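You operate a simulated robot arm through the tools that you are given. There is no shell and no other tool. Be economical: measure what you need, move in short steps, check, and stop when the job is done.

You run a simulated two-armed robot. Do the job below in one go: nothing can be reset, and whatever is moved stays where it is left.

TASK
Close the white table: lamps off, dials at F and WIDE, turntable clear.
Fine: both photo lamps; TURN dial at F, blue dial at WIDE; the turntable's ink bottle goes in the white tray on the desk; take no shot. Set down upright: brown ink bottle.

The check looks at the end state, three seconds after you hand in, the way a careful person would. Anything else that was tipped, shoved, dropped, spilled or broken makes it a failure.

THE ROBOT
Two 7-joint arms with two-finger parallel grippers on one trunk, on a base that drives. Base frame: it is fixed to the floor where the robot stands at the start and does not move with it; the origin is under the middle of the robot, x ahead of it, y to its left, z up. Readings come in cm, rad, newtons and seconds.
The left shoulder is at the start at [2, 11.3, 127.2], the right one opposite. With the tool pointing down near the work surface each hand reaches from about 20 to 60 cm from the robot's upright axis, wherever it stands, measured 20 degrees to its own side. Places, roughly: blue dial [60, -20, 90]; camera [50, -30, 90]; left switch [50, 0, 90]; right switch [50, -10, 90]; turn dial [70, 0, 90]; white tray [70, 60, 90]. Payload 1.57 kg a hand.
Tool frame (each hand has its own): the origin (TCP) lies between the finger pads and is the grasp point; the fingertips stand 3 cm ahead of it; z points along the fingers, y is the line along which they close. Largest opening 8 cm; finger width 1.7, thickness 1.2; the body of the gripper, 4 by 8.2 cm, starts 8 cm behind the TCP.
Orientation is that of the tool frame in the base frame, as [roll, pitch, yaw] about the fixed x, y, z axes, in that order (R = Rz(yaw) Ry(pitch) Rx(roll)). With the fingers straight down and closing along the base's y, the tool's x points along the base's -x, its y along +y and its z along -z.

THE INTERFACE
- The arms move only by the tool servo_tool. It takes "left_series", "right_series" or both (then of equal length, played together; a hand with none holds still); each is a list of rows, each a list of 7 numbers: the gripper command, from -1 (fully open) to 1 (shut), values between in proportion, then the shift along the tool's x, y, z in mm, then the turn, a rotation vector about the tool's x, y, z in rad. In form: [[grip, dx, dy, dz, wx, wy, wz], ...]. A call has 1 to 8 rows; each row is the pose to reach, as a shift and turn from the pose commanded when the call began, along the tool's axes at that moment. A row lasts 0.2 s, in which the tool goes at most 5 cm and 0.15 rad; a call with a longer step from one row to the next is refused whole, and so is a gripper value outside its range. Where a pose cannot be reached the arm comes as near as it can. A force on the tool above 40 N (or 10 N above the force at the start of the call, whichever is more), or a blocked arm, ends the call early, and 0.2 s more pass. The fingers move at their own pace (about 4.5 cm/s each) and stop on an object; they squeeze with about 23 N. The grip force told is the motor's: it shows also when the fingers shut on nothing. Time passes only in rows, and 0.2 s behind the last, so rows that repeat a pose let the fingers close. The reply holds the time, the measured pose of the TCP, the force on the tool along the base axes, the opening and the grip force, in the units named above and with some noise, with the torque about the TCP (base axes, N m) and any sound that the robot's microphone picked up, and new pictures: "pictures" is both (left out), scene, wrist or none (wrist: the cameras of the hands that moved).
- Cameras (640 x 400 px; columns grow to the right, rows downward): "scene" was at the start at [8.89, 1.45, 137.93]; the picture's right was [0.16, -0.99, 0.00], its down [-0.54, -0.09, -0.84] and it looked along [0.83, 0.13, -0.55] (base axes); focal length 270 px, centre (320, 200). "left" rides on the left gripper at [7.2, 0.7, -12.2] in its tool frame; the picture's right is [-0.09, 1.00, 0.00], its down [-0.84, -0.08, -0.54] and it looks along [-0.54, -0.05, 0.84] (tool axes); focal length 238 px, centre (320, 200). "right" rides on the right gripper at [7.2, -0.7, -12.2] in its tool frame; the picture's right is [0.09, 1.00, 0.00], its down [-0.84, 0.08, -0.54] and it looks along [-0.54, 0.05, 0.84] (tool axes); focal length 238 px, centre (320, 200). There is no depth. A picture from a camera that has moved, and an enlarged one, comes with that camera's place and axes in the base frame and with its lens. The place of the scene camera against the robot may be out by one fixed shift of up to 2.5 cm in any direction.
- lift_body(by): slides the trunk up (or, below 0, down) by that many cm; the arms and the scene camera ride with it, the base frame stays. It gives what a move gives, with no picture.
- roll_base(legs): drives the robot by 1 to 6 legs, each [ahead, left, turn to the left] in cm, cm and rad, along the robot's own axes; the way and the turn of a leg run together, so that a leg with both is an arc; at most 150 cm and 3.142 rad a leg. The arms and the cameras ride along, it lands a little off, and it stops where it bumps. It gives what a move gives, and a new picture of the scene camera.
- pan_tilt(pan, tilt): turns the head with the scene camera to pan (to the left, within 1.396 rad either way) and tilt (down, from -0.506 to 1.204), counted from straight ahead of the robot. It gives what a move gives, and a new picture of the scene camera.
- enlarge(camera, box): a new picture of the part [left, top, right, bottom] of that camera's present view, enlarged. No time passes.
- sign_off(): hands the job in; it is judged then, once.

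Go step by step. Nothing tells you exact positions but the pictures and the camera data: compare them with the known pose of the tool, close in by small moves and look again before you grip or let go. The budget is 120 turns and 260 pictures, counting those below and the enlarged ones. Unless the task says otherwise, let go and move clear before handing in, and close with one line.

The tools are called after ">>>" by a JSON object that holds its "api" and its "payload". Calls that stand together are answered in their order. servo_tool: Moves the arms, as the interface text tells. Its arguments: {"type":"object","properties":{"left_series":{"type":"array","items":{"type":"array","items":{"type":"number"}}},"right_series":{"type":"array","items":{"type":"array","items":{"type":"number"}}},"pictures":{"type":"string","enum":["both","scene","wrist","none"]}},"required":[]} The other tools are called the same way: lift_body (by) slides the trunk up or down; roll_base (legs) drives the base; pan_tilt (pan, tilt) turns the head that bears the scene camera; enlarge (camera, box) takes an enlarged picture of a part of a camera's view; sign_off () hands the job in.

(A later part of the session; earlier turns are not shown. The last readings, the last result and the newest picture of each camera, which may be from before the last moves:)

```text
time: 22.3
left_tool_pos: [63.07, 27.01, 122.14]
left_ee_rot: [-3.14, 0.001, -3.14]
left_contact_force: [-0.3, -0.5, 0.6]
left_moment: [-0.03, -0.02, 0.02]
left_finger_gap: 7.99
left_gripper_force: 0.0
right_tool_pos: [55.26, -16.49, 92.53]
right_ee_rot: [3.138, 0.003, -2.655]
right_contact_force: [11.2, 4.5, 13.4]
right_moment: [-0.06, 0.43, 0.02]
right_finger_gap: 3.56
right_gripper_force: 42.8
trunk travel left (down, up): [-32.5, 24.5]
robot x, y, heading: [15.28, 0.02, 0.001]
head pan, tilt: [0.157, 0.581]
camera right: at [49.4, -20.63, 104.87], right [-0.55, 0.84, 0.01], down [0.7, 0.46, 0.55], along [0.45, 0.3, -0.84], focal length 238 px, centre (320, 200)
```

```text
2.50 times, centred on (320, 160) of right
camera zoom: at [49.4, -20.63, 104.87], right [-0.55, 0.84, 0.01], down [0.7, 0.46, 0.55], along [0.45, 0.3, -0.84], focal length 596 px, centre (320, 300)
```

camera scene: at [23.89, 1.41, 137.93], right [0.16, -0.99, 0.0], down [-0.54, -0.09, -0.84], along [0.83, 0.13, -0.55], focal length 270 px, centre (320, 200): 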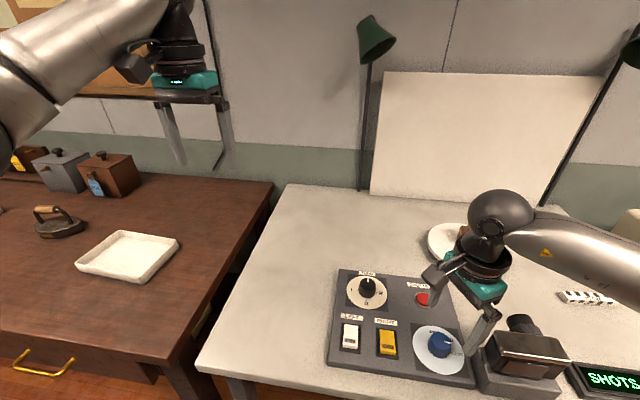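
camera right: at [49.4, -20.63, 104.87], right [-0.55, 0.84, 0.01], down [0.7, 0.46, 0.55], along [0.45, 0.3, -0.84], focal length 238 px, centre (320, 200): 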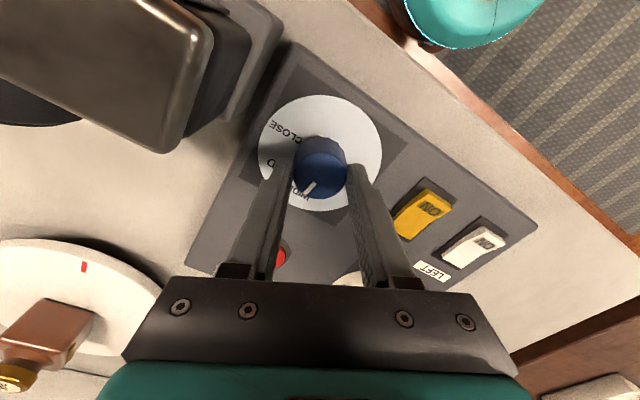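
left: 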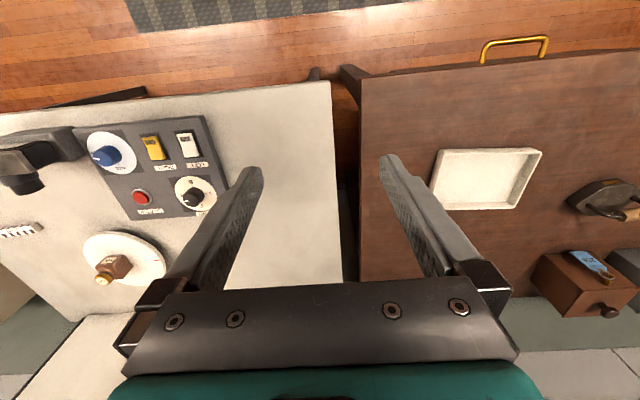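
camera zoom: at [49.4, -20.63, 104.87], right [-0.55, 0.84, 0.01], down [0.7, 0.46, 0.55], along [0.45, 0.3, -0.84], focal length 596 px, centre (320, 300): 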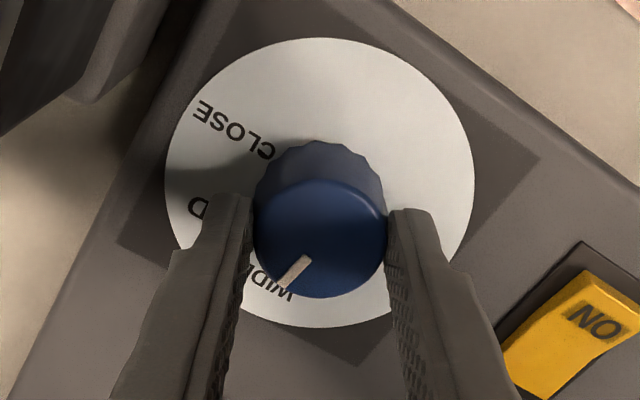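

The pointer is at about WIDE. I'll release, rise, and check from behind.

>>> {"api": "servo_tool", "payload": {"right_series": [[-1, 0, 0, 0, 0, 0, 0], [-1, 0, 0, 0, 0, 0, 0], [-1, 0, 0, 0, 0, 0, 0], [-1, 0, 0, -45, 0, 0, 0], [-1, 30, 0, -80, 0, 0, 0.12], [-1, 60, 0, -80, 0, 0, 0.25], [-1, 60, 0, -80, 0, 0, 0.38], [-1, 60, 0, -80, 0, 0, 0.49]], "pictures": "wrist"}}

>>> {"api": "enlarge", "payload": {"camera": "right", "box": [220, 60, 460, 260]}}

```text
time: 24.1
left_tool_pos: [63.25, 27.15, 122.12]
left_ee_rot: [-3.137, 0.0, -3.141]
left_contact_force: [0.6, -0.6, 0.6]
left_moment: [0.01, -0.03, -0.01]
left_finger_gap: 8.03
left_gripper_force: 0.0
right_tool_pos: [50.4, -18.77, 100.63]
right_ee_rot: [3.123, 0.008, 3.139]
right_contact_force: [21.1, 23.2, 7.0]
right_moment: [0.33, -0.62, 1.04]
right_finger_gap: 6.0
right_gripper_force: 0.1
trunk travel left (down, up): [-32.5, 24.5]
robot x, y, heading: [14.92, 0.16, -0.001]
head pan, tilt: [0.157, 0.581]
camera right: at [43.2, -19.76, 112.84], right [-0.09, 1.0, 0.02], down [0.83, 0.07, 0.55], along [0.55, 0.06, -0.83], focal length 238 px, centre (320, 200)
```

right: 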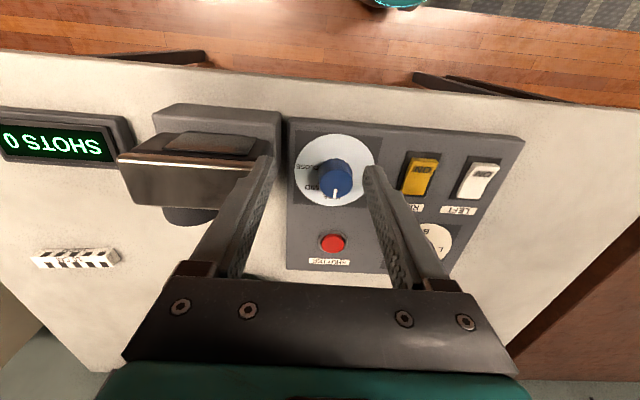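

```text
2.00 times, centred on (340, 160) of right
camera zoom: at [43.2, -19.76, 112.84], right [-0.09, 1.0, 0.02], down [0.83, 0.07, 0.55], along [0.55, 0.06, -0.83], focal length 477 px, centre (280, 280)
```

zoom: 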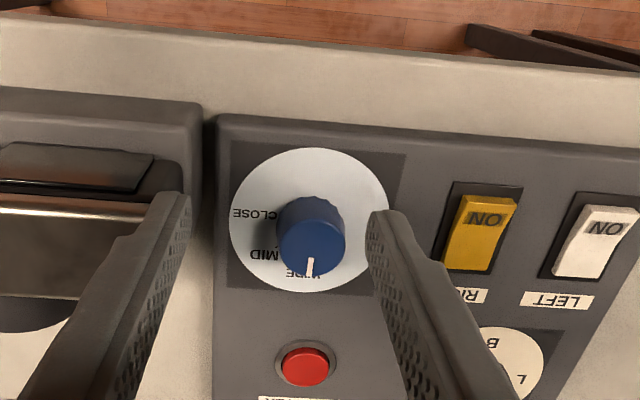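

The hand is touching the camera body (side force 21 N, finger pushed in). I'll back away at once, toward +x/+y, then up.

>>> {"api": "servo_tool", "payload": {"right_series": [[-0.5, -12, 15, 0, 0, 0, 0], [-0.5, -24, 30, 0, 0, 0, 0], [-0.5, -24, 30, -30, 0, 0, 0], [-0.5, -24, 30, -70, 0, 0, 0], [-0.5, -24, 30, -110, 0, 0, 0]]}}

>>> {"api": "enlarge", "payload": {"camera": "scene", "box": [320, 220, 640, 400]}}

>>> {"api": "enlarge", "payload": {"camera": "right", "box": [120, 60, 480, 280]}}

```text
time: 25.3
left_tool_pos: [62.97, 26.87, 122.25]
left_ee_rot: [-3.141, 0.0, -3.14]
left_contact_force: [0.0, 0.2, -0.5]
left_moment: [0.02, 0.0, 0.0]
left_finger_gap: 8.01
left_gripper_force: 0.1
right_tool_pos: [52.34, -16.45, 111.49]
right_ee_rot: [3.136, -0.001, 3.134]
right_contact_force: [0.1, 0.3, 0.0]
right_moment: [-0.02, -0.02, 0.0]
right_finger_gap: 6.0
right_gripper_force: 0.2
trunk travel left (down, up): [-32.5, 24.5]
robot x, y, heading: [15.04, -0.02, 0.0]
head pan, tilt: [0.157, 0.581]
camera scene: at [23.88, 1.43, 137.93], right [0.16, -0.99, 0.0], down [-0.54, -0.09, -0.84], along [0.83, 0.13, -0.55], focal length 270 px, centre (320, 200)
camera right: at [45.36, -17.24, 123.84], right [-0.09, 1.0, 0.01], down [0.84, 0.07, 0.54], along [0.54, 0.05, -0.84], focal length 238 px, centre (320, 200)
```

scene: 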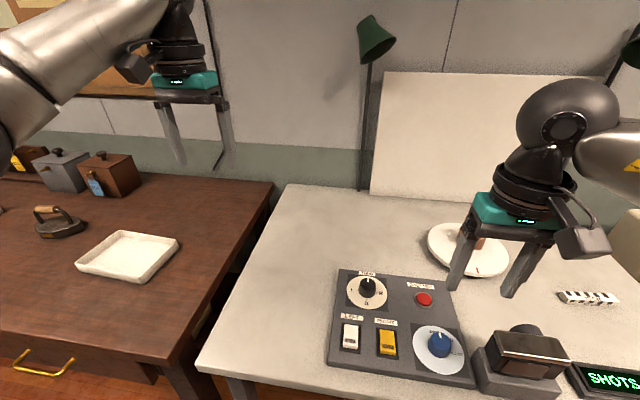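
right: 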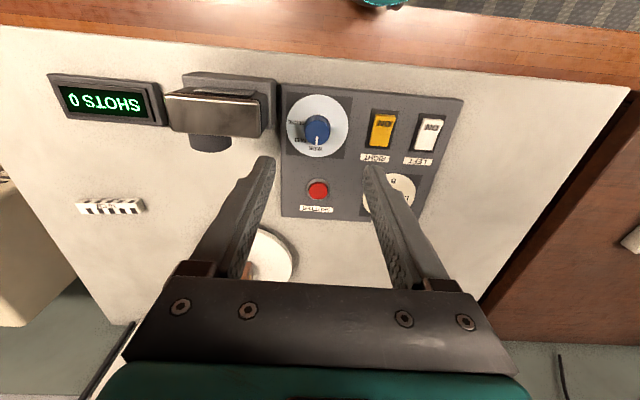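

```text
2.00 times, centred on (480, 310) of scene
camera zoom: at [23.88, 1.43, 137.93], right [0.16, -0.99, 0.0], down [-0.54, -0.09, -0.84], along [0.83, 0.13, -0.55], focal length 540 px, centre (0, -20)
```

zoom: 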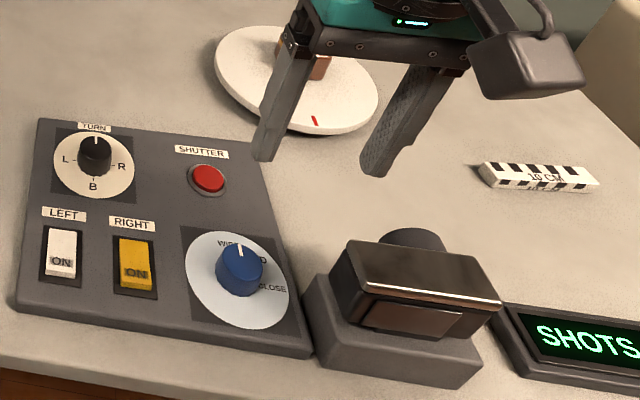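

```text
1.78 times, centred on (300, 170) of right
camera zoom: at [45.36, -17.24, 123.84], right [-0.09, 1.0, 0.01], down [0.84, 0.07, 0.54], along [0.54, 0.05, -0.84], focal length 424 px, centre (356, 253)
```

zoom: 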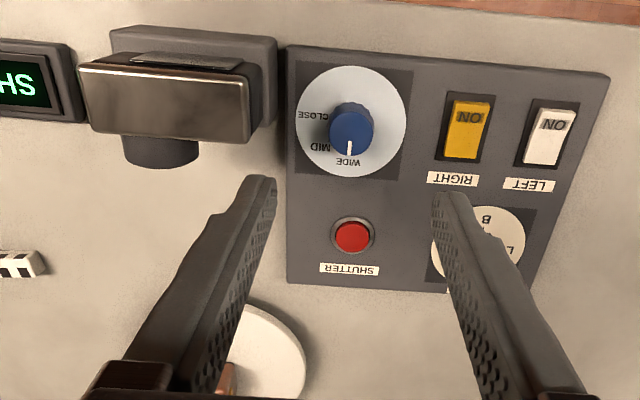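

Camera body appears unmoved (same place in the scene view), SHOTS still 0; the dials read F and WIDE. Now the bottle: I'll drive a bit nearer and look at it.

>>> {"api": "roll_base", "payload": {"legs": [[10, -6, 0]]}}

>>> {"api": "enlarge", "payload": {"camera": "right", "box": [0, 0, 640, 400]}}

>>> {"api": "enlarge", "payload": {"camera": "scene", "box": [320, 160, 560, 310]}}

```text
time: 26.6
left_tool_pos: [73.13, 20.8, 122.14]
left_ee_rot: [3.14, 0.0, 3.14]
left_contact_force: [0.9, -0.1, 1.0]
left_moment: [0.0, 0.04, 0.01]
left_finger_gap: 8.02
left_gripper_force: 0.1
right_tool_pos: [62.36, -22.55, 111.46]
right_ee_rot: [3.135, -0.002, 3.135]
right_contact_force: [-0.5, -0.7, -0.2]
right_moment: [0.05, -0.02, 0.0]
right_finger_gap: 6.0
right_gripper_force: 0.1
trunk travel left (down, up): [-32.5, 24.5]
robot x, y, heading: [24.82, -5.76, -0.004]
head pan, tilt: [0.157, 0.581]
camera scene: at [33.99, -4.65, 137.92], right [0.16, -0.99, 0.0], down [-0.54, -0.09, -0.84], along [0.82, 0.13, -0.55], focal length 270 px, centre (320, 200)
```

scene: 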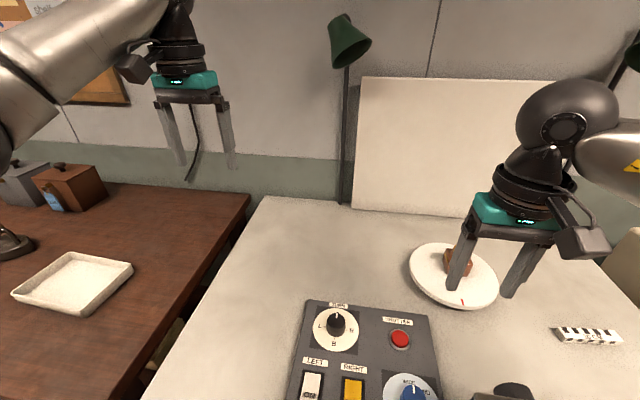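

```text
1.00 times, centred on (320, 200) of right (not enlarged: the box is as wide or as high as the picture)
camera zoom: at [55.44, -23.32, 123.76], right [-0.09, 1.0, 0.01], down [0.84, 0.07, 0.54], along [0.54, 0.05, -0.84], focal length 238 px, centre (320, 200)
```

zoom: 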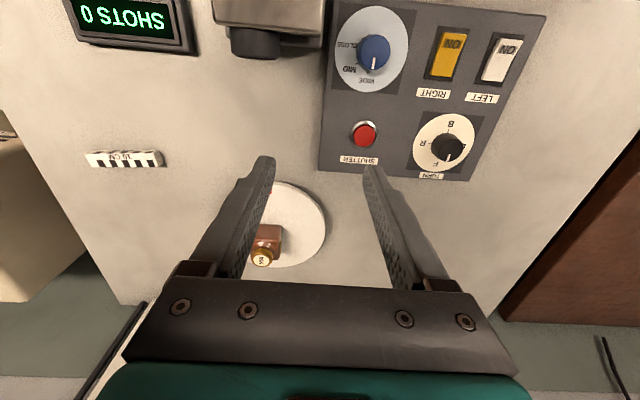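

```text
2.67 times, centred on (440, 235) of scene
camera zoom: at [33.99, -4.65, 137.92], right [0.16, -0.99, 0.0], down [-0.54, -0.09, -0.84], along [0.82, 0.13, -0.55], focal length 720 px, centre (0, 107)
```

zoom: 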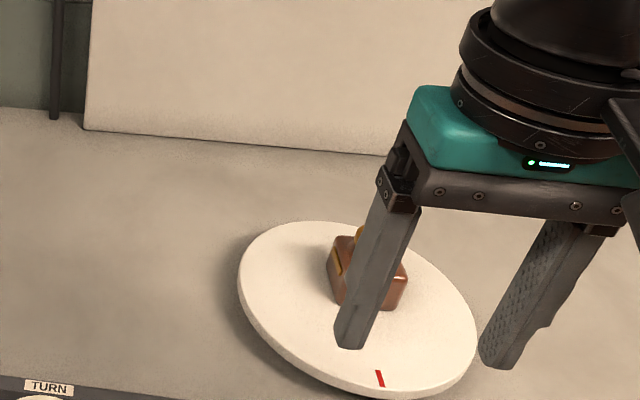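

Bottle is around (84.5,-30), still beyond comfortable reach. I'll look down in front of me to judge how much room the base has before driving closer.

>>> {"api": "pan_tilt", "payload": {"pan": -0.2, "tilt": 1.15}}

>>> {"api": "enlarge", "payload": {"camera": "right", "box": [320, 0, 540, 190]}}

```text
time: 27.6
left_tool_pos: [73.03, 20.9, 122.27]
left_ee_rot: [-3.141, -0.001, 3.14]
left_contact_force: [-0.1, -0.9, 0.3]
left_moment: [0.0, 0.01, -0.01]
left_finger_gap: 8.01
left_gripper_force: 0.1
right_tool_pos: [62.38, -22.45, 111.49]
right_ee_rot: [3.135, -0.001, 3.134]
right_contact_force: [0.7, 0.2, -0.5]
right_moment: [0.0, 0.04, -0.03]
right_finger_gap: 5.98
right_gripper_force: 0.1
trunk travel left (down, up): [-32.5, 24.5]
robot x, y, heading: [24.98, -6.15, -0.001]
head pan, tilt: [-0.201, 1.15]
camera scene: at [30.93, -7.16, 133.59], right [-0.2, -0.98, 0.0], down [-0.89, 0.18, -0.41], along [0.4, -0.08, -0.91], focal length 270 px, centre (320, 200)
```

scene: 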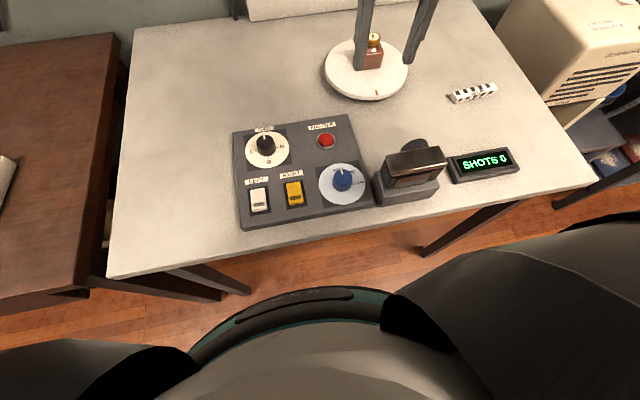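

```text
2.11 times, centred on (430, 95) of right
camera zoom: at [55.34, -23.26, 123.8], right [-0.09, 1.0, 0.01], down [0.84, 0.07, 0.54], along [0.54, 0.05, -0.84], focal length 502 px, centre (88, 421)
```

zoom: 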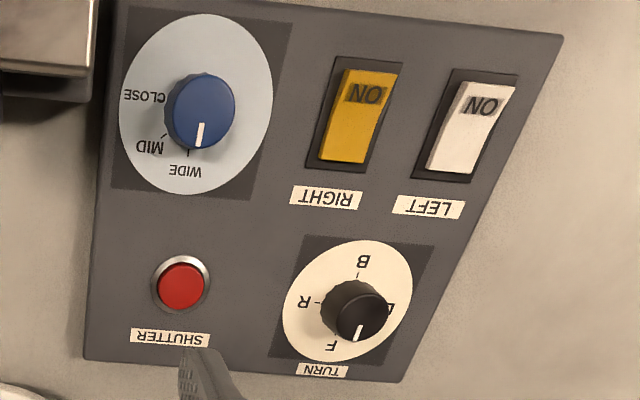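

The base has about 10 cm to the table edge at trunk height. I'll go 7 cm ahead and 8 cm right.

>>> {"api": "roll_base", "payload": {"legs": [[7, -8, 0]]}}

>>> {"api": "enlarge", "payload": {"camera": "right", "box": [160, 100, 480, 300]}}

```text
time: 28.7
left_tool_pos: [80.07, 12.86, 122.21]
left_ee_rot: [3.141, -0.001, 3.139]
left_contact_force: [1.3, -1.2, 0.6]
left_moment: [0.03, 0.03, 0.01]
left_finger_gap: 8.03
left_gripper_force: 0.0
right_tool_pos: [69.36, -30.66, 111.45]
right_ee_rot: [3.135, -0.001, 3.136]
right_contact_force: [0.1, 1.4, -0.2]
right_moment: [0.03, 0.05, 0.02]
right_finger_gap: 6.02
right_gripper_force: 0.0
trunk travel left (down, up): [-32.5, 24.5]
robot x, y, heading: [31.94, -13.87, -0.005]
head pan, tilt: [-0.201, 1.15]
camera scene: at [37.98, -15.2, 133.58], right [-0.2, -0.98, 0.0], down [-0.89, 0.18, -0.41], along [0.4, -0.08, -0.91], focal length 270 px, centre (320, 200)
```

scene: 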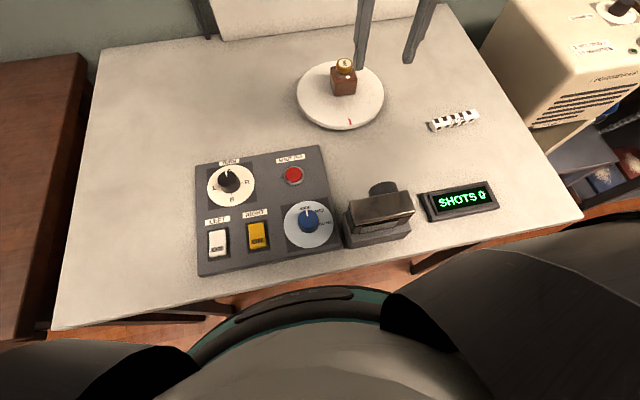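

```text
2.00 times, centred on (320, 200) of right
camera zoom: at [62.37, -31.31, 123.76], right [-0.08, 1.0, 0.01], down [0.84, 0.07, 0.54], along [0.54, 0.05, -0.84], focal length 477 px, centre (320, 200)
```

zoom: 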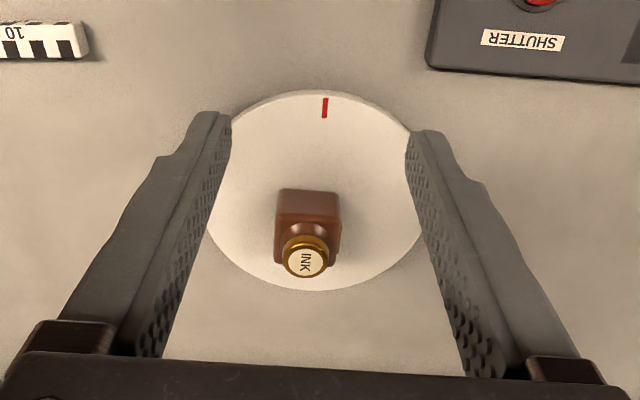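

Bottle is squarely aligned, about 5 cm wide, centred near (86.8,-30.2). I'll advance the open hand and look again.

>>> {"api": "servo_tool", "payload": {"right_series": [[-1, -35, 2, 10, 0, 0, 0], [-1, -70, 4, 20, 0, 0, 0], [-1, -105, 4, 30, 0, 0, 0], [-1, -105, 4, 30, 0, 0, 0]]}}

>>> {"api": "enlarge", "payload": {"camera": "right", "box": [160, 100, 480, 300]}}

```text
time: 29.7
left_tool_pos: [79.94, 12.88, 122.15]
left_ee_rot: [3.14, 0.0, -3.141]
left_contact_force: [0.0, 0.1, -0.3]
left_moment: [0.0, -0.01, 0.02]
left_finger_gap: 8.0
left_gripper_force: 0.0
right_tool_pos: [79.76, -30.17, 108.56]
right_ee_rot: [3.136, 0.0, 3.135]
right_contact_force: [0.5, 0.4, 0.5]
right_moment: [0.01, 0.01, -0.01]
right_finger_gap: 8.01
right_gripper_force: 0.1
trunk travel left (down, up): [-32.5, 24.5]
robot x, y, heading: [31.85, -13.6, -0.001]
head pan, tilt: [-0.201, 1.15]
camera scene: at [37.85, -15.13, 133.59], right [-0.2, -0.98, 0.0], down [-0.89, 0.18, -0.41], along [0.4, -0.08, -0.91], focal length 270 px, centre (320, 200)
camera right: at [72.73, -30.96, 120.82], right [-0.09, 1.0, 0.01], down [0.84, 0.07, 0.54], along [0.54, 0.05, -0.84], focal length 238 px, centre (320, 200)
```

scene: 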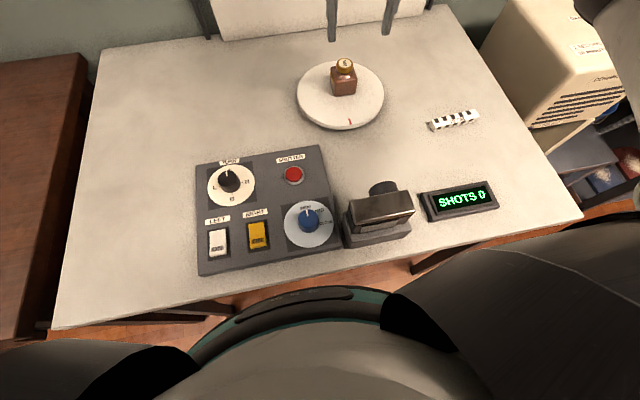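
right: 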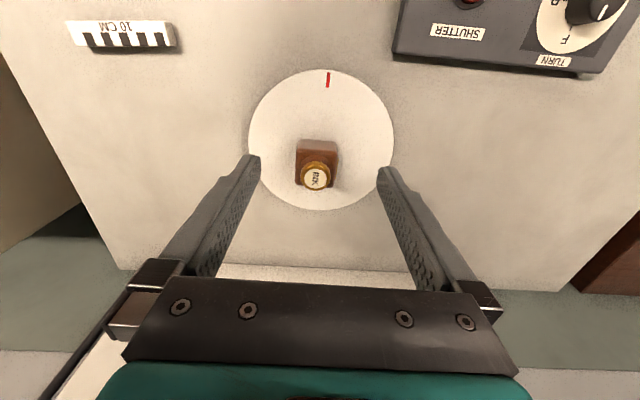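

```text
2.00 times, centred on (320, 200) of right
camera zoom: at [72.73, -30.96, 120.82], right [-0.09, 1.0, 0.01], down [0.84, 0.07, 0.54], along [0.54, 0.05, -0.84], focal length 477 px, centre (320, 200)
```

zoom: 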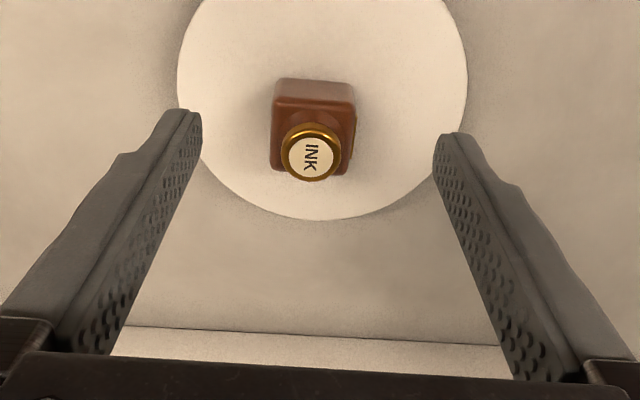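

Refined: bottle axis (85.6,-30.25), cap top z ≈ 96.4, turntable top ≈ 90. Moving over it and part-way down.

>>> {"api": "servo_tool", "payload": {"right_series": [[-1, -29, -1, 0, 0, 0, 0], [-1, -58, -1, 20, 0, 0, 0], [-1, -58, -1, 60, 0, 0, 0], [-1, -58, -1, 85, 0, 0, 0], [-1, -58, -1, 85, 0, 0, 0]]}}

>>> {"api": "enlarge", "payload": {"camera": "right", "box": [160, 60, 480, 260]}}

>>> {"api": "enlarge", "payload": {"camera": "scene", "box": [270, 20, 430, 140]}}

```text
time: 30.9
left_tool_pos: [79.91, 12.85, 122.23]
left_ee_rot: [-3.14, 0.001, 3.14]
left_contact_force: [0.5, -0.2, -0.1]
left_moment: [0.02, 0.01, -0.01]
left_finger_gap: 7.98
left_gripper_force: 0.1
right_tool_pos: [85.6, -30.27, 100.02]
right_ee_rot: [3.134, -0.002, 3.135]
right_contact_force: [-0.8, -0.7, -0.3]
right_moment: [0.03, 0.01, -0.01]
right_finger_gap: 7.99
right_gripper_force: 0.1
trunk travel left (down, up): [-32.5, 24.5]
robot x, y, heading: [32.38, -13.98, -0.008]
head pan, tilt: [-0.201, 1.15]
camera scene: at [37.88, -15.11, 133.59], right [-0.2, -0.98, 0.0], down [-0.89, 0.18, -0.41], along [0.4, -0.08, -0.91], focal length 270 px, centre (320, 200)
camera right: at [78.56, -31.06, 112.27], right [-0.08, 1.0, 0.01], down [0.84, 0.07, 0.54], along [0.54, 0.05, -0.84], focal length 238 px, centre (320, 200)
```

scene: 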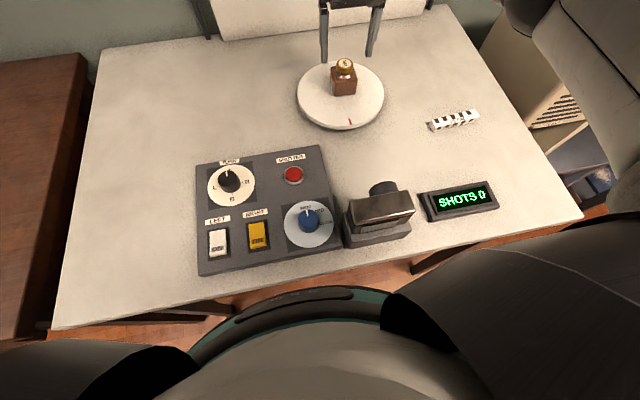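
right: 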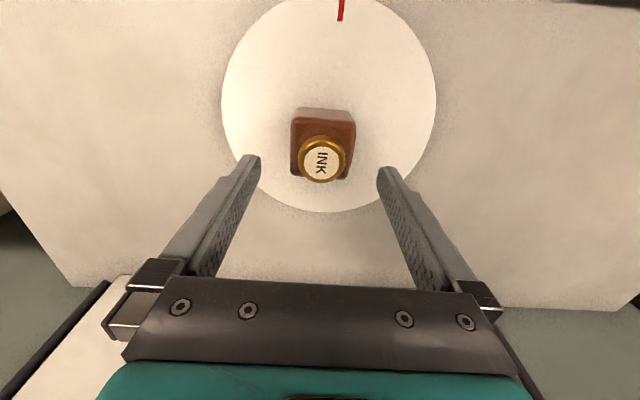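

```text
2.00 times, centred on (320, 160) of right
camera zoom: at [78.56, -31.06, 112.27], right [-0.08, 1.0, 0.01], down [0.84, 0.07, 0.54], along [0.54, 0.05, -0.84], focal length 477 px, centre (320, 280)
```

zoom: 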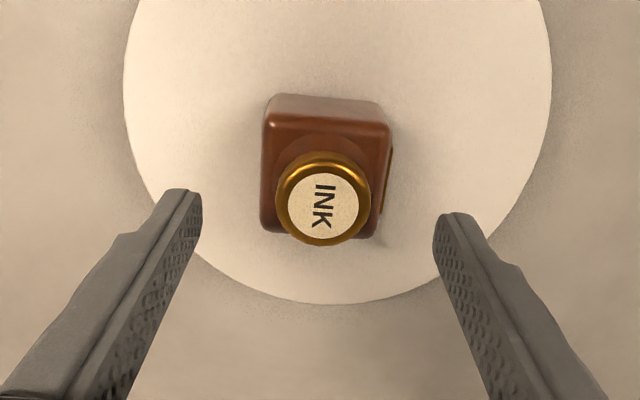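

```text
3.33 times, centred on (350, 80) of scene
camera zoom: at [37.88, -15.11, 133.59], right [-0.2, -0.98, 0.0], down [-0.89, 0.18, -0.41], along [0.4, -0.08, -0.91], focal length 900 px, centre (220, 600)
```

zoom: 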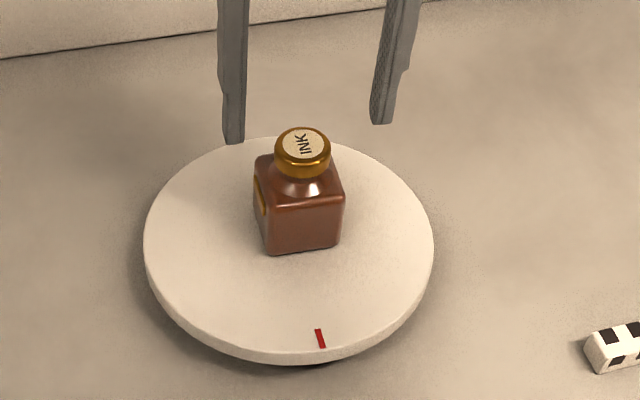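

Aligned. Descending around the body and closing.

>>> {"api": "servo_tool", "payload": {"right_series": [[-1, 0, 0, 30, 0, 0, 0], [-1, 0, 0, 58, 0, 0, 0], [-1, 0, 0, 60, 0, 0, 0], [0, 0, 0, 60, 0, 0, 0], [1, 0, 0, 60, 0, 0, 0], [1, 0, 0, 60, 0, 0, 0], [1, 0, 0, 60, 0, 0, 0]]}}

>>> {"api": "enlarge", "payload": {"camera": "scene", "box": [270, 20, 430, 140]}}

```text
time: 32.5
left_tool_pos: [79.95, 12.97, 122.32]
left_ee_rot: [3.141, 0.0, 3.141]
left_contact_force: [0.6, -0.1, 0.1]
left_moment: [-0.01, -0.02, -0.01]
left_finger_gap: 7.99
left_gripper_force: 0.0
right_tool_pos: [85.58, -30.21, 94.0]
right_ee_rot: [3.135, -0.002, 3.134]
right_contact_force: [0.6, -0.4, -0.5]
right_moment: [-0.01, -0.05, 0.01]
right_finger_gap: 5.14
right_gripper_force: 23.0
trunk travel left (down, up): [-32.5, 24.5]
robot x, y, heading: [32.18, -13.85, -0.002]
head pan, tilt: [-0.201, 1.15]
camera scene: at [37.9, -15.11, 133.59], right [-0.2, -0.98, 0.0], down [-0.89, 0.18, -0.41], along [0.4, -0.08, -0.91], focal length 270 px, centre (320, 200)
camera right: at [78.56, -30.94, 106.26], right [-0.08, 1.0, 0.01], down [0.84, 0.07, 0.54], along [0.54, 0.05, -0.84], focal length 238 px, centre (320, 200)
```

scene: 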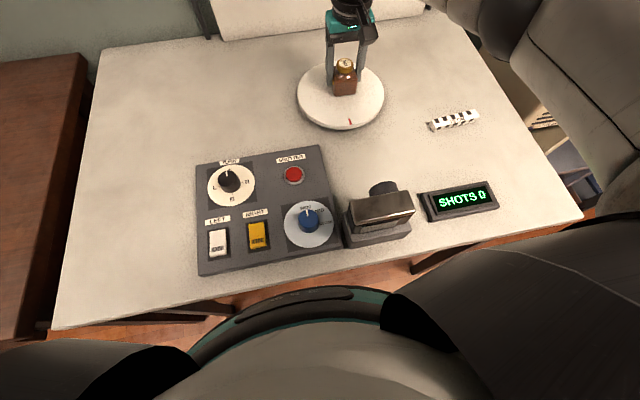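
right: 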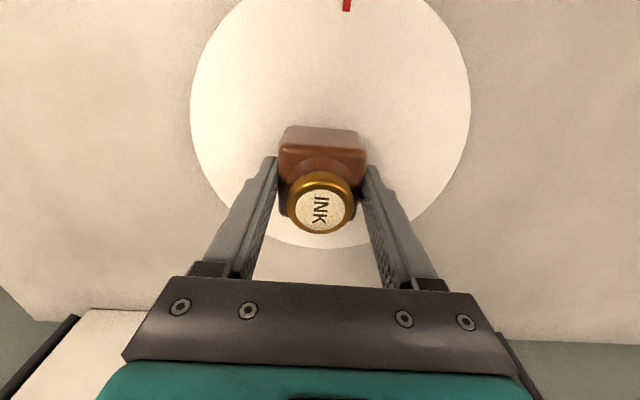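

```text
3.33 times, centred on (350, 80) of scene
camera zoom: at [37.9, -15.11, 133.59], right [-0.2, -0.98, 0.0], down [-0.89, 0.18, -0.41], along [0.4, -0.08, -0.91], focal length 900 px, centre (220, 600)
```

zoom: 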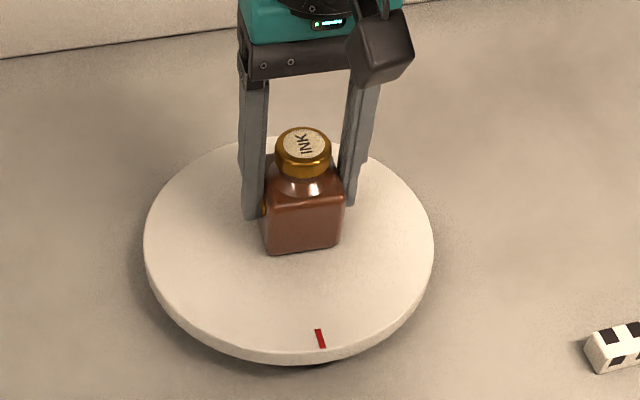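

Firmly held (5.14 cm). Lifting straight up 14 cm.

>>> {"api": "servo_tool", "payload": {"right_series": [[1, 0, 0, -20, 0, 0, 0], [1, 0, 0, -50, 0, 0, 0], [1, 0, 0, -80, 0, 0, 0], [1, 0, 0, -110, 0, 0, 0], [1, 20, 0, -140, 0, 0, 0], [1, 60, 0, -140, 0, 0, 0], [1, 100, 0, -140, 0, 0, 0]]}}

>>> {"api": "pan_tilt", "payload": {"pan": 0.5, "tilt": 0.75}}

```text
time: 34.1
left_tool_pos: [79.84, 12.91, 122.3]
left_ee_rot: [-3.141, 0.001, 3.139]
left_contact_force: [-0.3, 0.7, -0.4]
left_moment: [-0.03, -0.03, 0.0]
left_finger_gap: 7.99
left_gripper_force: 0.0
right_tool_pos: [75.62, -30.11, 108.05]
right_ee_rot: [3.137, 0.001, 3.132]
right_contact_force: [-0.3, 0.4, 0.1]
right_moment: [-0.01, 0.01, 0.02]
right_finger_gap: 0.0
right_gripper_force: 21.3
trunk travel left (down, up): [-32.5, 24.5]
robot x, y, heading: [32.11, -13.87, 0.001]
head pan, tilt: [-0.201, 1.15]
camera scene: at [37.83, -15.14, 133.59], right [-0.2, -0.98, 0.0], down [-0.89, 0.18, -0.41], along [0.4, -0.08, -0.91], focal length 270 px, centre (320, 200)
camera right: at [68.64, -30.98, 120.29], right [-0.08, 1.0, 0.01], down [0.84, 0.07, 0.54], along [0.54, 0.05, -0.84], focal length 238 px, centre (320, 200)
```

scene: 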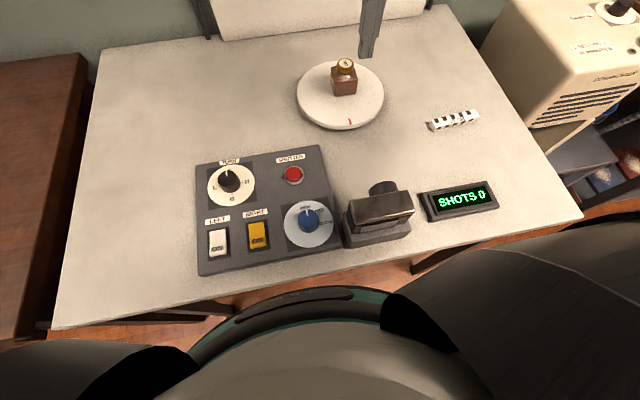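
right: 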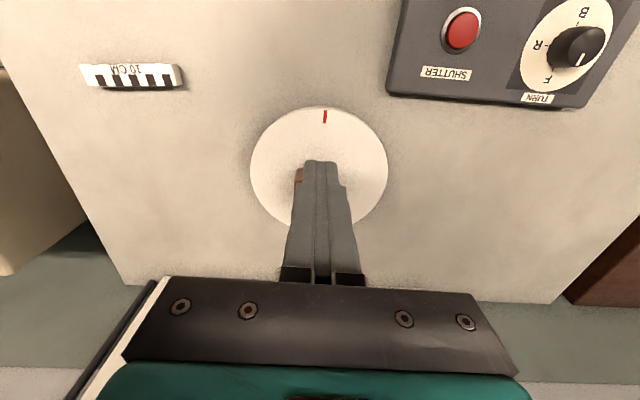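

```text
time: 35.2
left_tool_pos: [79.94, 12.85, 122.23]
left_ee_rot: [3.141, 0.001, 3.139]
left_contact_force: [-0.5, -0.7, -0.2]
left_moment: [0.0, -0.05, 0.01]
left_finger_gap: 8.0
left_gripper_force: 0.1
right_tool_pos: [75.77, -30.24, 107.94]
right_ee_rot: [3.135, -0.004, 3.135]
right_contact_force: [-0.6, 0.0, -0.3]
right_moment: [0.03, -0.01, 0.0]
right_finger_gap: 0.0
right_gripper_force: 21.2
trunk travel left (down, up): [-32.5, 24.5]
robot x, y, heading: [32.11, -14.41, -0.002]
head pan, tilt: [0.499, 0.75]
camera scene: at [39.35, -9.97, 136.47], right [0.48, -0.88, 0.0], down [-0.6, -0.32, -0.73], along [0.64, 0.35, -0.68], focal length 270 px, centre (320, 200)
```

scene: 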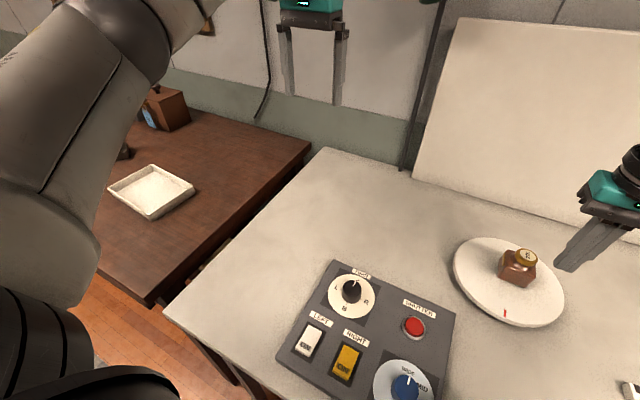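

The grip slipped: the bottle is still upright on the turntable, in place. I'll go back above it, look, and retry with a lower grip and a much slower lift.

>>> {"api": "servo_tool", "payload": {"right_series": [[-1, 0, 0, 0, 0, 0, 0], [-1, 0, 0, 0, 0, 0, 0], [-1, 0, 0, 0, 0, 0, 0], [-1, 0, 0, 0, 0, 0, 0], [-1, -35, 0, 20, 0, 0, 0], [-1, -70, 0, 40, 0, 0, 0], [-1, -99, 0, 70, 0, 0, 0], [-1, -99, 0, 76, 0, 0, 0]]}}

>>> {"api": "enlarge", "payload": {"camera": "right", "box": [160, 60, 480, 260]}}

>>> {"api": "enlarge", "payload": {"camera": "scene", "box": [440, 200, 600, 330]}}

```text
time: 37.0
left_tool_pos: [79.87, 12.8, 122.21]
left_ee_rot: [3.14, 0.0, 3.14]
left_contact_force: [1.1, -0.3, 0.4]
left_moment: [0.0, -0.03, 0.05]
left_finger_gap: 7.99
left_gripper_force: 0.0
right_tool_pos: [85.4, -30.42, 100.37]
right_ee_rot: [3.134, 0.0, 3.135]
right_contact_force: [0.3, 0.0, 0.3]
right_moment: [-0.01, -0.04, -0.01]
right_finger_gap: 7.98
right_gripper_force: 0.1
trunk travel left (down, up): [-32.5, 24.5]
robot x, y, heading: [32.36, -14.08, -0.001]
head pan, tilt: [0.499, 0.75]
camera scene: at [39.31, -9.99, 136.48], right [0.48, -0.88, 0.0], down [-0.6, -0.32, -0.73], along [0.64, 0.35, -0.68], focal length 270 px, centre (320, 200)
camera right: at [78.41, -31.08, 112.66], right [-0.09, 1.0, 0.01], down [0.84, 0.07, 0.54], along [0.54, 0.05, -0.84], focal length 238 px, centre (320, 200)
```

scene: 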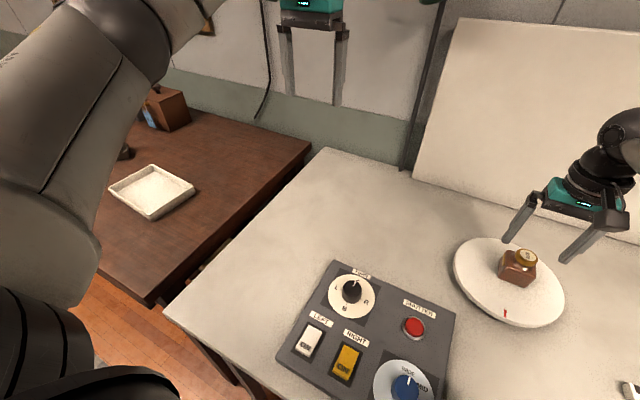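
right: 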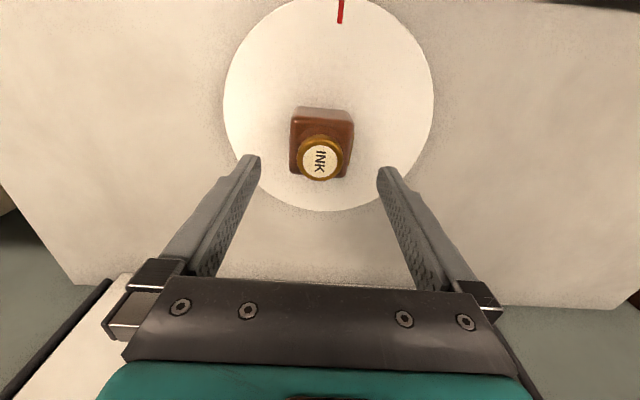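

```text
2.00 times, centred on (320, 160) of right
camera zoom: at [78.41, -31.08, 112.66], right [-0.09, 1.0, 0.01], down [0.84, 0.07, 0.54], along [0.54, 0.05, -0.84], focal length 477 px, centre (320, 280)
```

zoom: 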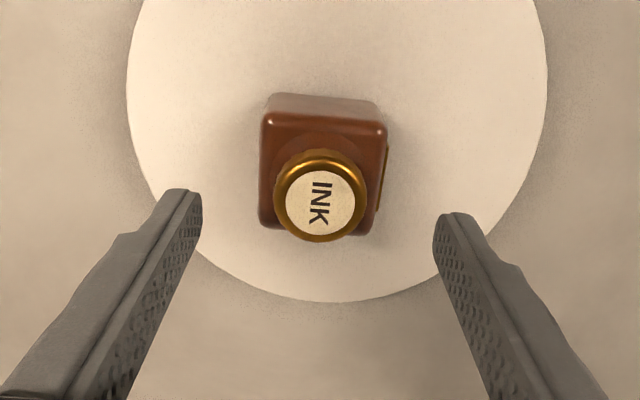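

```text
3.08 times, centred on (520, 265) of scene
camera zoom: at [39.31, -9.99, 136.48], right [0.48, -0.88, 0.0], down [-0.6, -0.32, -0.73], along [0.64, 0.35, -0.68], focal length 830 px, centre (-295, 0)
```

zoom: 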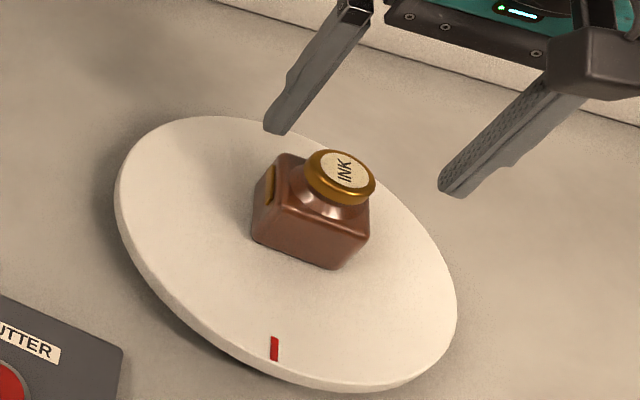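

Bottle unmoved. I'll grip lower (TCP ≈ 93.4) and raise only 10 mm slowly to see if it holds.

>>> {"api": "servo_tool", "payload": {"right_series": [[-1, -2, 2, 30, 0, 0, 0], [-1, -2, 2, 58, 0, 0, 0], [-1, -2, 2, 67, 0, 0, 0], [-1, -2, 2, 70, 0, 0, 0], [0, -2, 2, 70, 0, 0, 0], [1, -2, 2, 70, 0, 0, 0], [1, -2, 2, 70, 0, 0, 0], [1, -2, 2, 70, 0, 0, 0]]}}

>>> {"api": "servo_tool", "payload": {"right_series": [[1, 0, 0, 0, 0, 0, 0], [1, 0, 0, -2, 0, 0, 0], [1, 0, 0, -4, 0, 0, 0], [1, 0, 0, -6, 0, 0, 0], [1, 0, 0, -8, 0, 0, 0], [1, 0, 0, -10, 0, 0, 0]]}}

>>> {"api": "enlarge", "payload": {"camera": "scene", "box": [440, 200, 600, 330]}}

```text
time: 38.8
left_tool_pos: [80.01, 12.83, 122.13]
left_ee_rot: [3.141, 0.0, 3.141]
left_contact_force: [0.2, -0.4, -0.7]
left_moment: [0.02, 0.0, -0.02]
left_finger_gap: 7.98
left_gripper_force: 0.1
right_tool_pos: [85.57, -29.86, 93.4]
right_ee_rot: [3.136, -0.001, 3.136]
right_contact_force: [0.3, -0.5, -0.1]
right_moment: [0.0, 0.02, 0.01]
right_finger_gap: 5.15
right_gripper_force: 23.1
trunk travel left (down, up): [-32.5, 24.5]
robot x, y, heading: [31.72, -13.99, -0.001]
head pan, tilt: [0.499, 0.75]
camera scene: at [39.35, -9.96, 136.47], right [0.48, -0.88, 0.0], down [-0.6, -0.32, -0.73], along [0.64, 0.35, -0.68], focal length 270 px, centre (320, 200)
camera right: at [78.65, -30.75, 105.66], right [-0.08, 1.0, 0.01], down [0.84, 0.07, 0.54], along [0.54, 0.05, -0.84], focal length 238 px, centre (320, 200)
```

scene: 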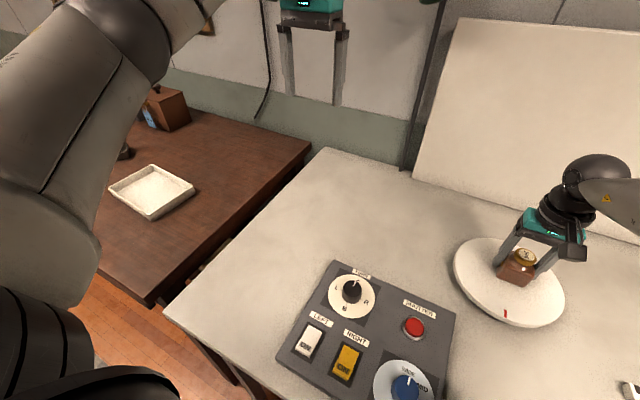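
right: 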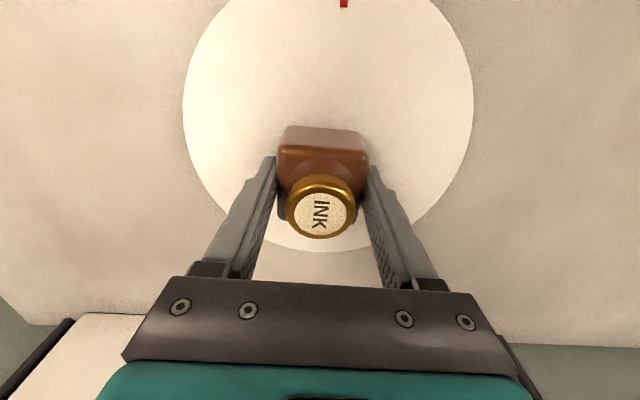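

```text
time: 40.2
left_tool_pos: [79.89, 12.88, 122.18]
left_ee_rot: [-3.141, -0.001, 3.14]
left_contact_force: [0.9, -0.2, -0.8]
left_moment: [0.01, 0.0, 0.05]
left_finger_gap: 8.01
left_gripper_force: 0.0
right_tool_pos: [85.7, -30.0, 94.43]
right_ee_rot: [3.134, -0.002, 3.134]
right_contact_force: [-0.5, -1.2, -1.2]
right_moment: [-0.02, -0.01, -0.04]
right_finger_gap: 5.17
right_gripper_force: 22.6
trunk travel left (down, up): [-32.5, 24.5]
robot x, y, heading: [32.02, -13.91, -0.002]
head pan, tilt: [0.499, 0.75]
camera scene: at [39.36, -9.96, 136.47], right [0.48, -0.88, 0.0], down [-0.6, -0.32, -0.73], along [0.64, 0.35, -0.68], focal length 270 px, centre (320, 200)
camera right: at [78.68, -30.75, 106.71], right [-0.08, 1.0, 0.01], down [0.84, 0.07, 0.54], along [0.54, 0.05, -0.84], focal length 238 px, centre (320, 200)
```

scene: 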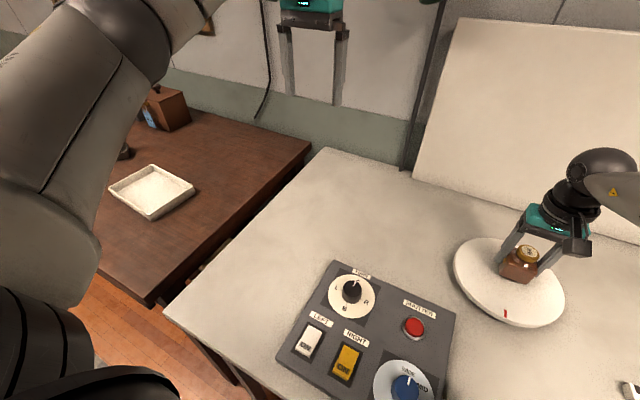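
right: 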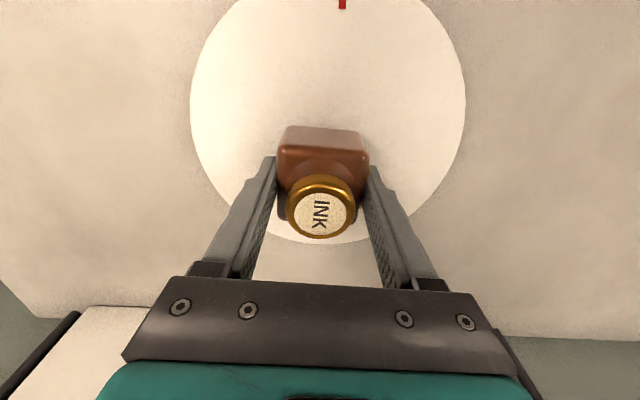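

```text
3.08 times, centred on (520, 265) of scene
camera zoom: at [39.36, -9.96, 136.47], right [0.48, -0.88, 0.0], down [-0.6, -0.32, -0.73], along [0.64, 0.35, -0.68], focal length 830 px, centre (-295, 0)
```

zoom: 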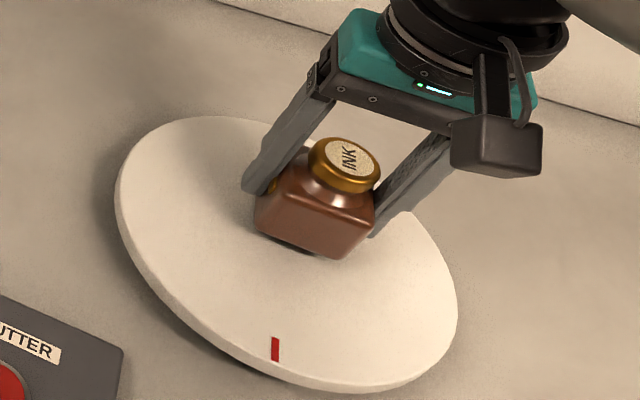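

The bottle is now held and raised with the hand (≈1.2 N). I'll keep lifting slowly.

>>> {"api": "servo_tool", "payload": {"right_series": [[1, 0, 0, -2, 0, 0, 0], [1, 0, 0, -5, 0, 0, 0], [1, 0, 0, -9, 0, 0, 0], [1, 0, 0, -14, 0, 0, 0], [1, 0, 0, -19, 0, 0, 0], [1, 0, 0, -24, 0, 0, 0], [1, 0, 0, -28, 0, 0, 0], [1, 0, 0, -30, 0, 0, 0]], "pictures": "wrist"}}

```text
time: 42.0
left_tool_pos: [79.94, 12.88, 122.14]
left_ee_rot: [-3.142, 0.0, 3.14]
left_contact_force: [0.0, 0.0, 0.0]
left_moment: [0.0, -0.01, 0.0]
left_finger_gap: 7.98
left_gripper_force: 0.0
right_tool_pos: [85.5, -29.88, 97.32]
right_ee_rot: [3.138, -0.001, 3.135]
right_contact_force: [0.1, 0.6, -2.4]
right_moment: [0.0, -0.03, -0.02]
right_finger_gap: 5.18
right_gripper_force: 23.2
trunk travel left (down, up): [-32.5, 24.5]
robot x, y, heading: [32.0, -13.77, -0.001]
head pan, tilt: [0.499, 0.75]
camera right: at [78.65, -30.76, 109.68], right [-0.08, 1.0, 0.01], down [0.84, 0.07, 0.54], along [0.54, 0.05, -0.84], focal length 238 px, centre (320, 200)
```

right: 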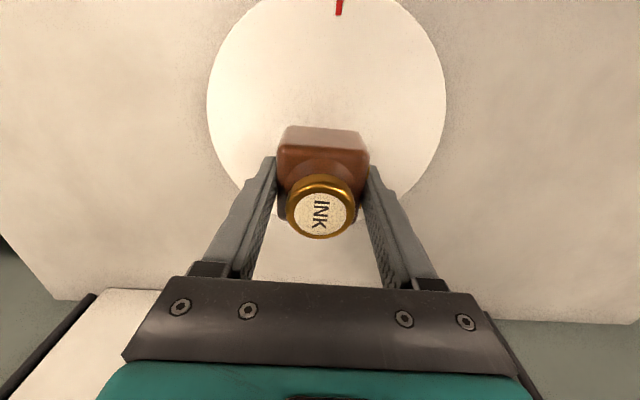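

Holding without slip. Continue up.

>>> {"api": "servo_tool", "payload": {"right_series": [[1, 0, 0, -4, 0, 0, 0], [1, 0, 0, -11, 0, 0, 0], [1, 0, 0, -20, 0, 0, 0], [1, 0, 0, -30, 0, 0, 0], [1, 0, 0, -40, 0, 0, 0], [1, 0, 0, -49, 0, 0, 0], [1, 0, 0, -56, 0, 0, 0], [1, 0, 0, -60, 0, 0, 0]], "pictures": "wrist"}}

>>> {"api": "servo_tool", "payload": {"right_series": [[1, 4, 0, -4, 0, 0, 0], [1, 11, 0, -11, 0, 0, 0], [1, 20, 0, -20, 0, 0, 0], [1, 30, 0, -25, 0, 0, 0], [1, 40, 0, -30, 0, 0, 0], [1, 49, 0, -32, 0, 0, 0], [1, 56, 0, -32, 0, 0, 0], [1, 60, 0, -32, 0, 0, 0]], "pictures": "wrist"}}

```text
time: 43.8
left_tool_pos: [79.97, 12.9, 122.22]
left_ee_rot: [3.14, 0.001, 3.14]
left_contact_force: [-0.3, -0.5, 0.4]
left_moment: [0.0, 0.01, 0.0]
left_finger_gap: 7.99
left_gripper_force: 0.0
right_tool_pos: [85.63, -29.96, 103.38]
right_ee_rot: [3.134, 0.0, 3.135]
right_contact_force: [-0.7, 0.7, -1.3]
right_moment: [-0.03, 0.01, -0.03]
right_finger_gap: 5.16
right_gripper_force: 23.2
trunk travel left (down, up): [-32.5, 24.5]
robot x, y, heading: [31.79, -13.83, 0.0]
head pan, tilt: [0.499, 0.75]
camera right: at [78.65, -30.79, 115.68], right [-0.08, 1.0, 0.01], down [0.84, 0.07, 0.54], along [0.54, 0.05, -0.84], focal length 238 px, centre (320, 200)
```

right: 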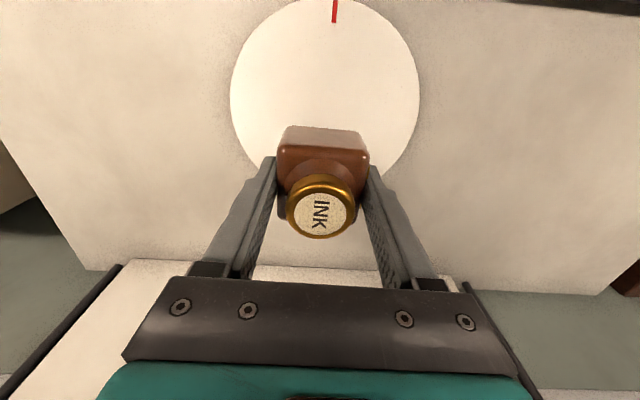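

```text
time: 45.6
left_tool_pos: [80.0, 12.88, 122.25]
left_ee_rot: [3.141, 0.0, 3.139]
left_contact_force: [-0.6, 0.4, 0.7]
left_moment: [0.0, 0.03, -0.02]
left_finger_gap: 7.99
left_gripper_force: 0.0
right_tool_pos: [79.73, -29.92, 106.64]
right_ee_rot: [3.135, 0.001, 3.134]
right_contact_force: [0.0, -0.2, -2.0]
right_moment: [-0.01, 0.01, -0.03]
right_finger_gap: 5.17
right_gripper_force: 23.0
trunk travel left (down, up): [-32.5, 24.5]
robot x, y, heading: [31.86, -14.01, -0.006]
head pan, tilt: [0.499, 0.75]
camera right: at [72.67, -30.77, 118.9], right [-0.08, 1.0, 0.01], down [0.84, 0.07, 0.54], along [0.54, 0.05, -0.84], focal length 238 px, centre (320, 200)
```

right: 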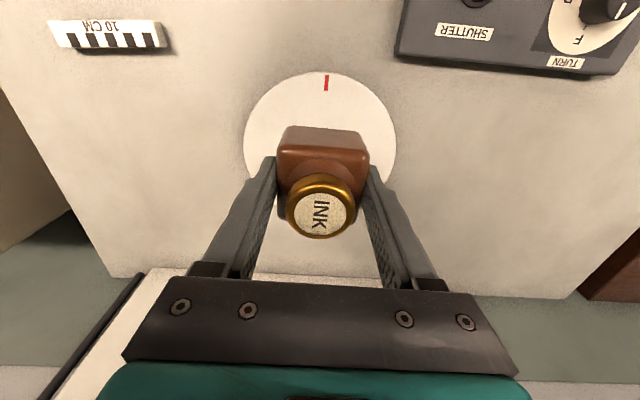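

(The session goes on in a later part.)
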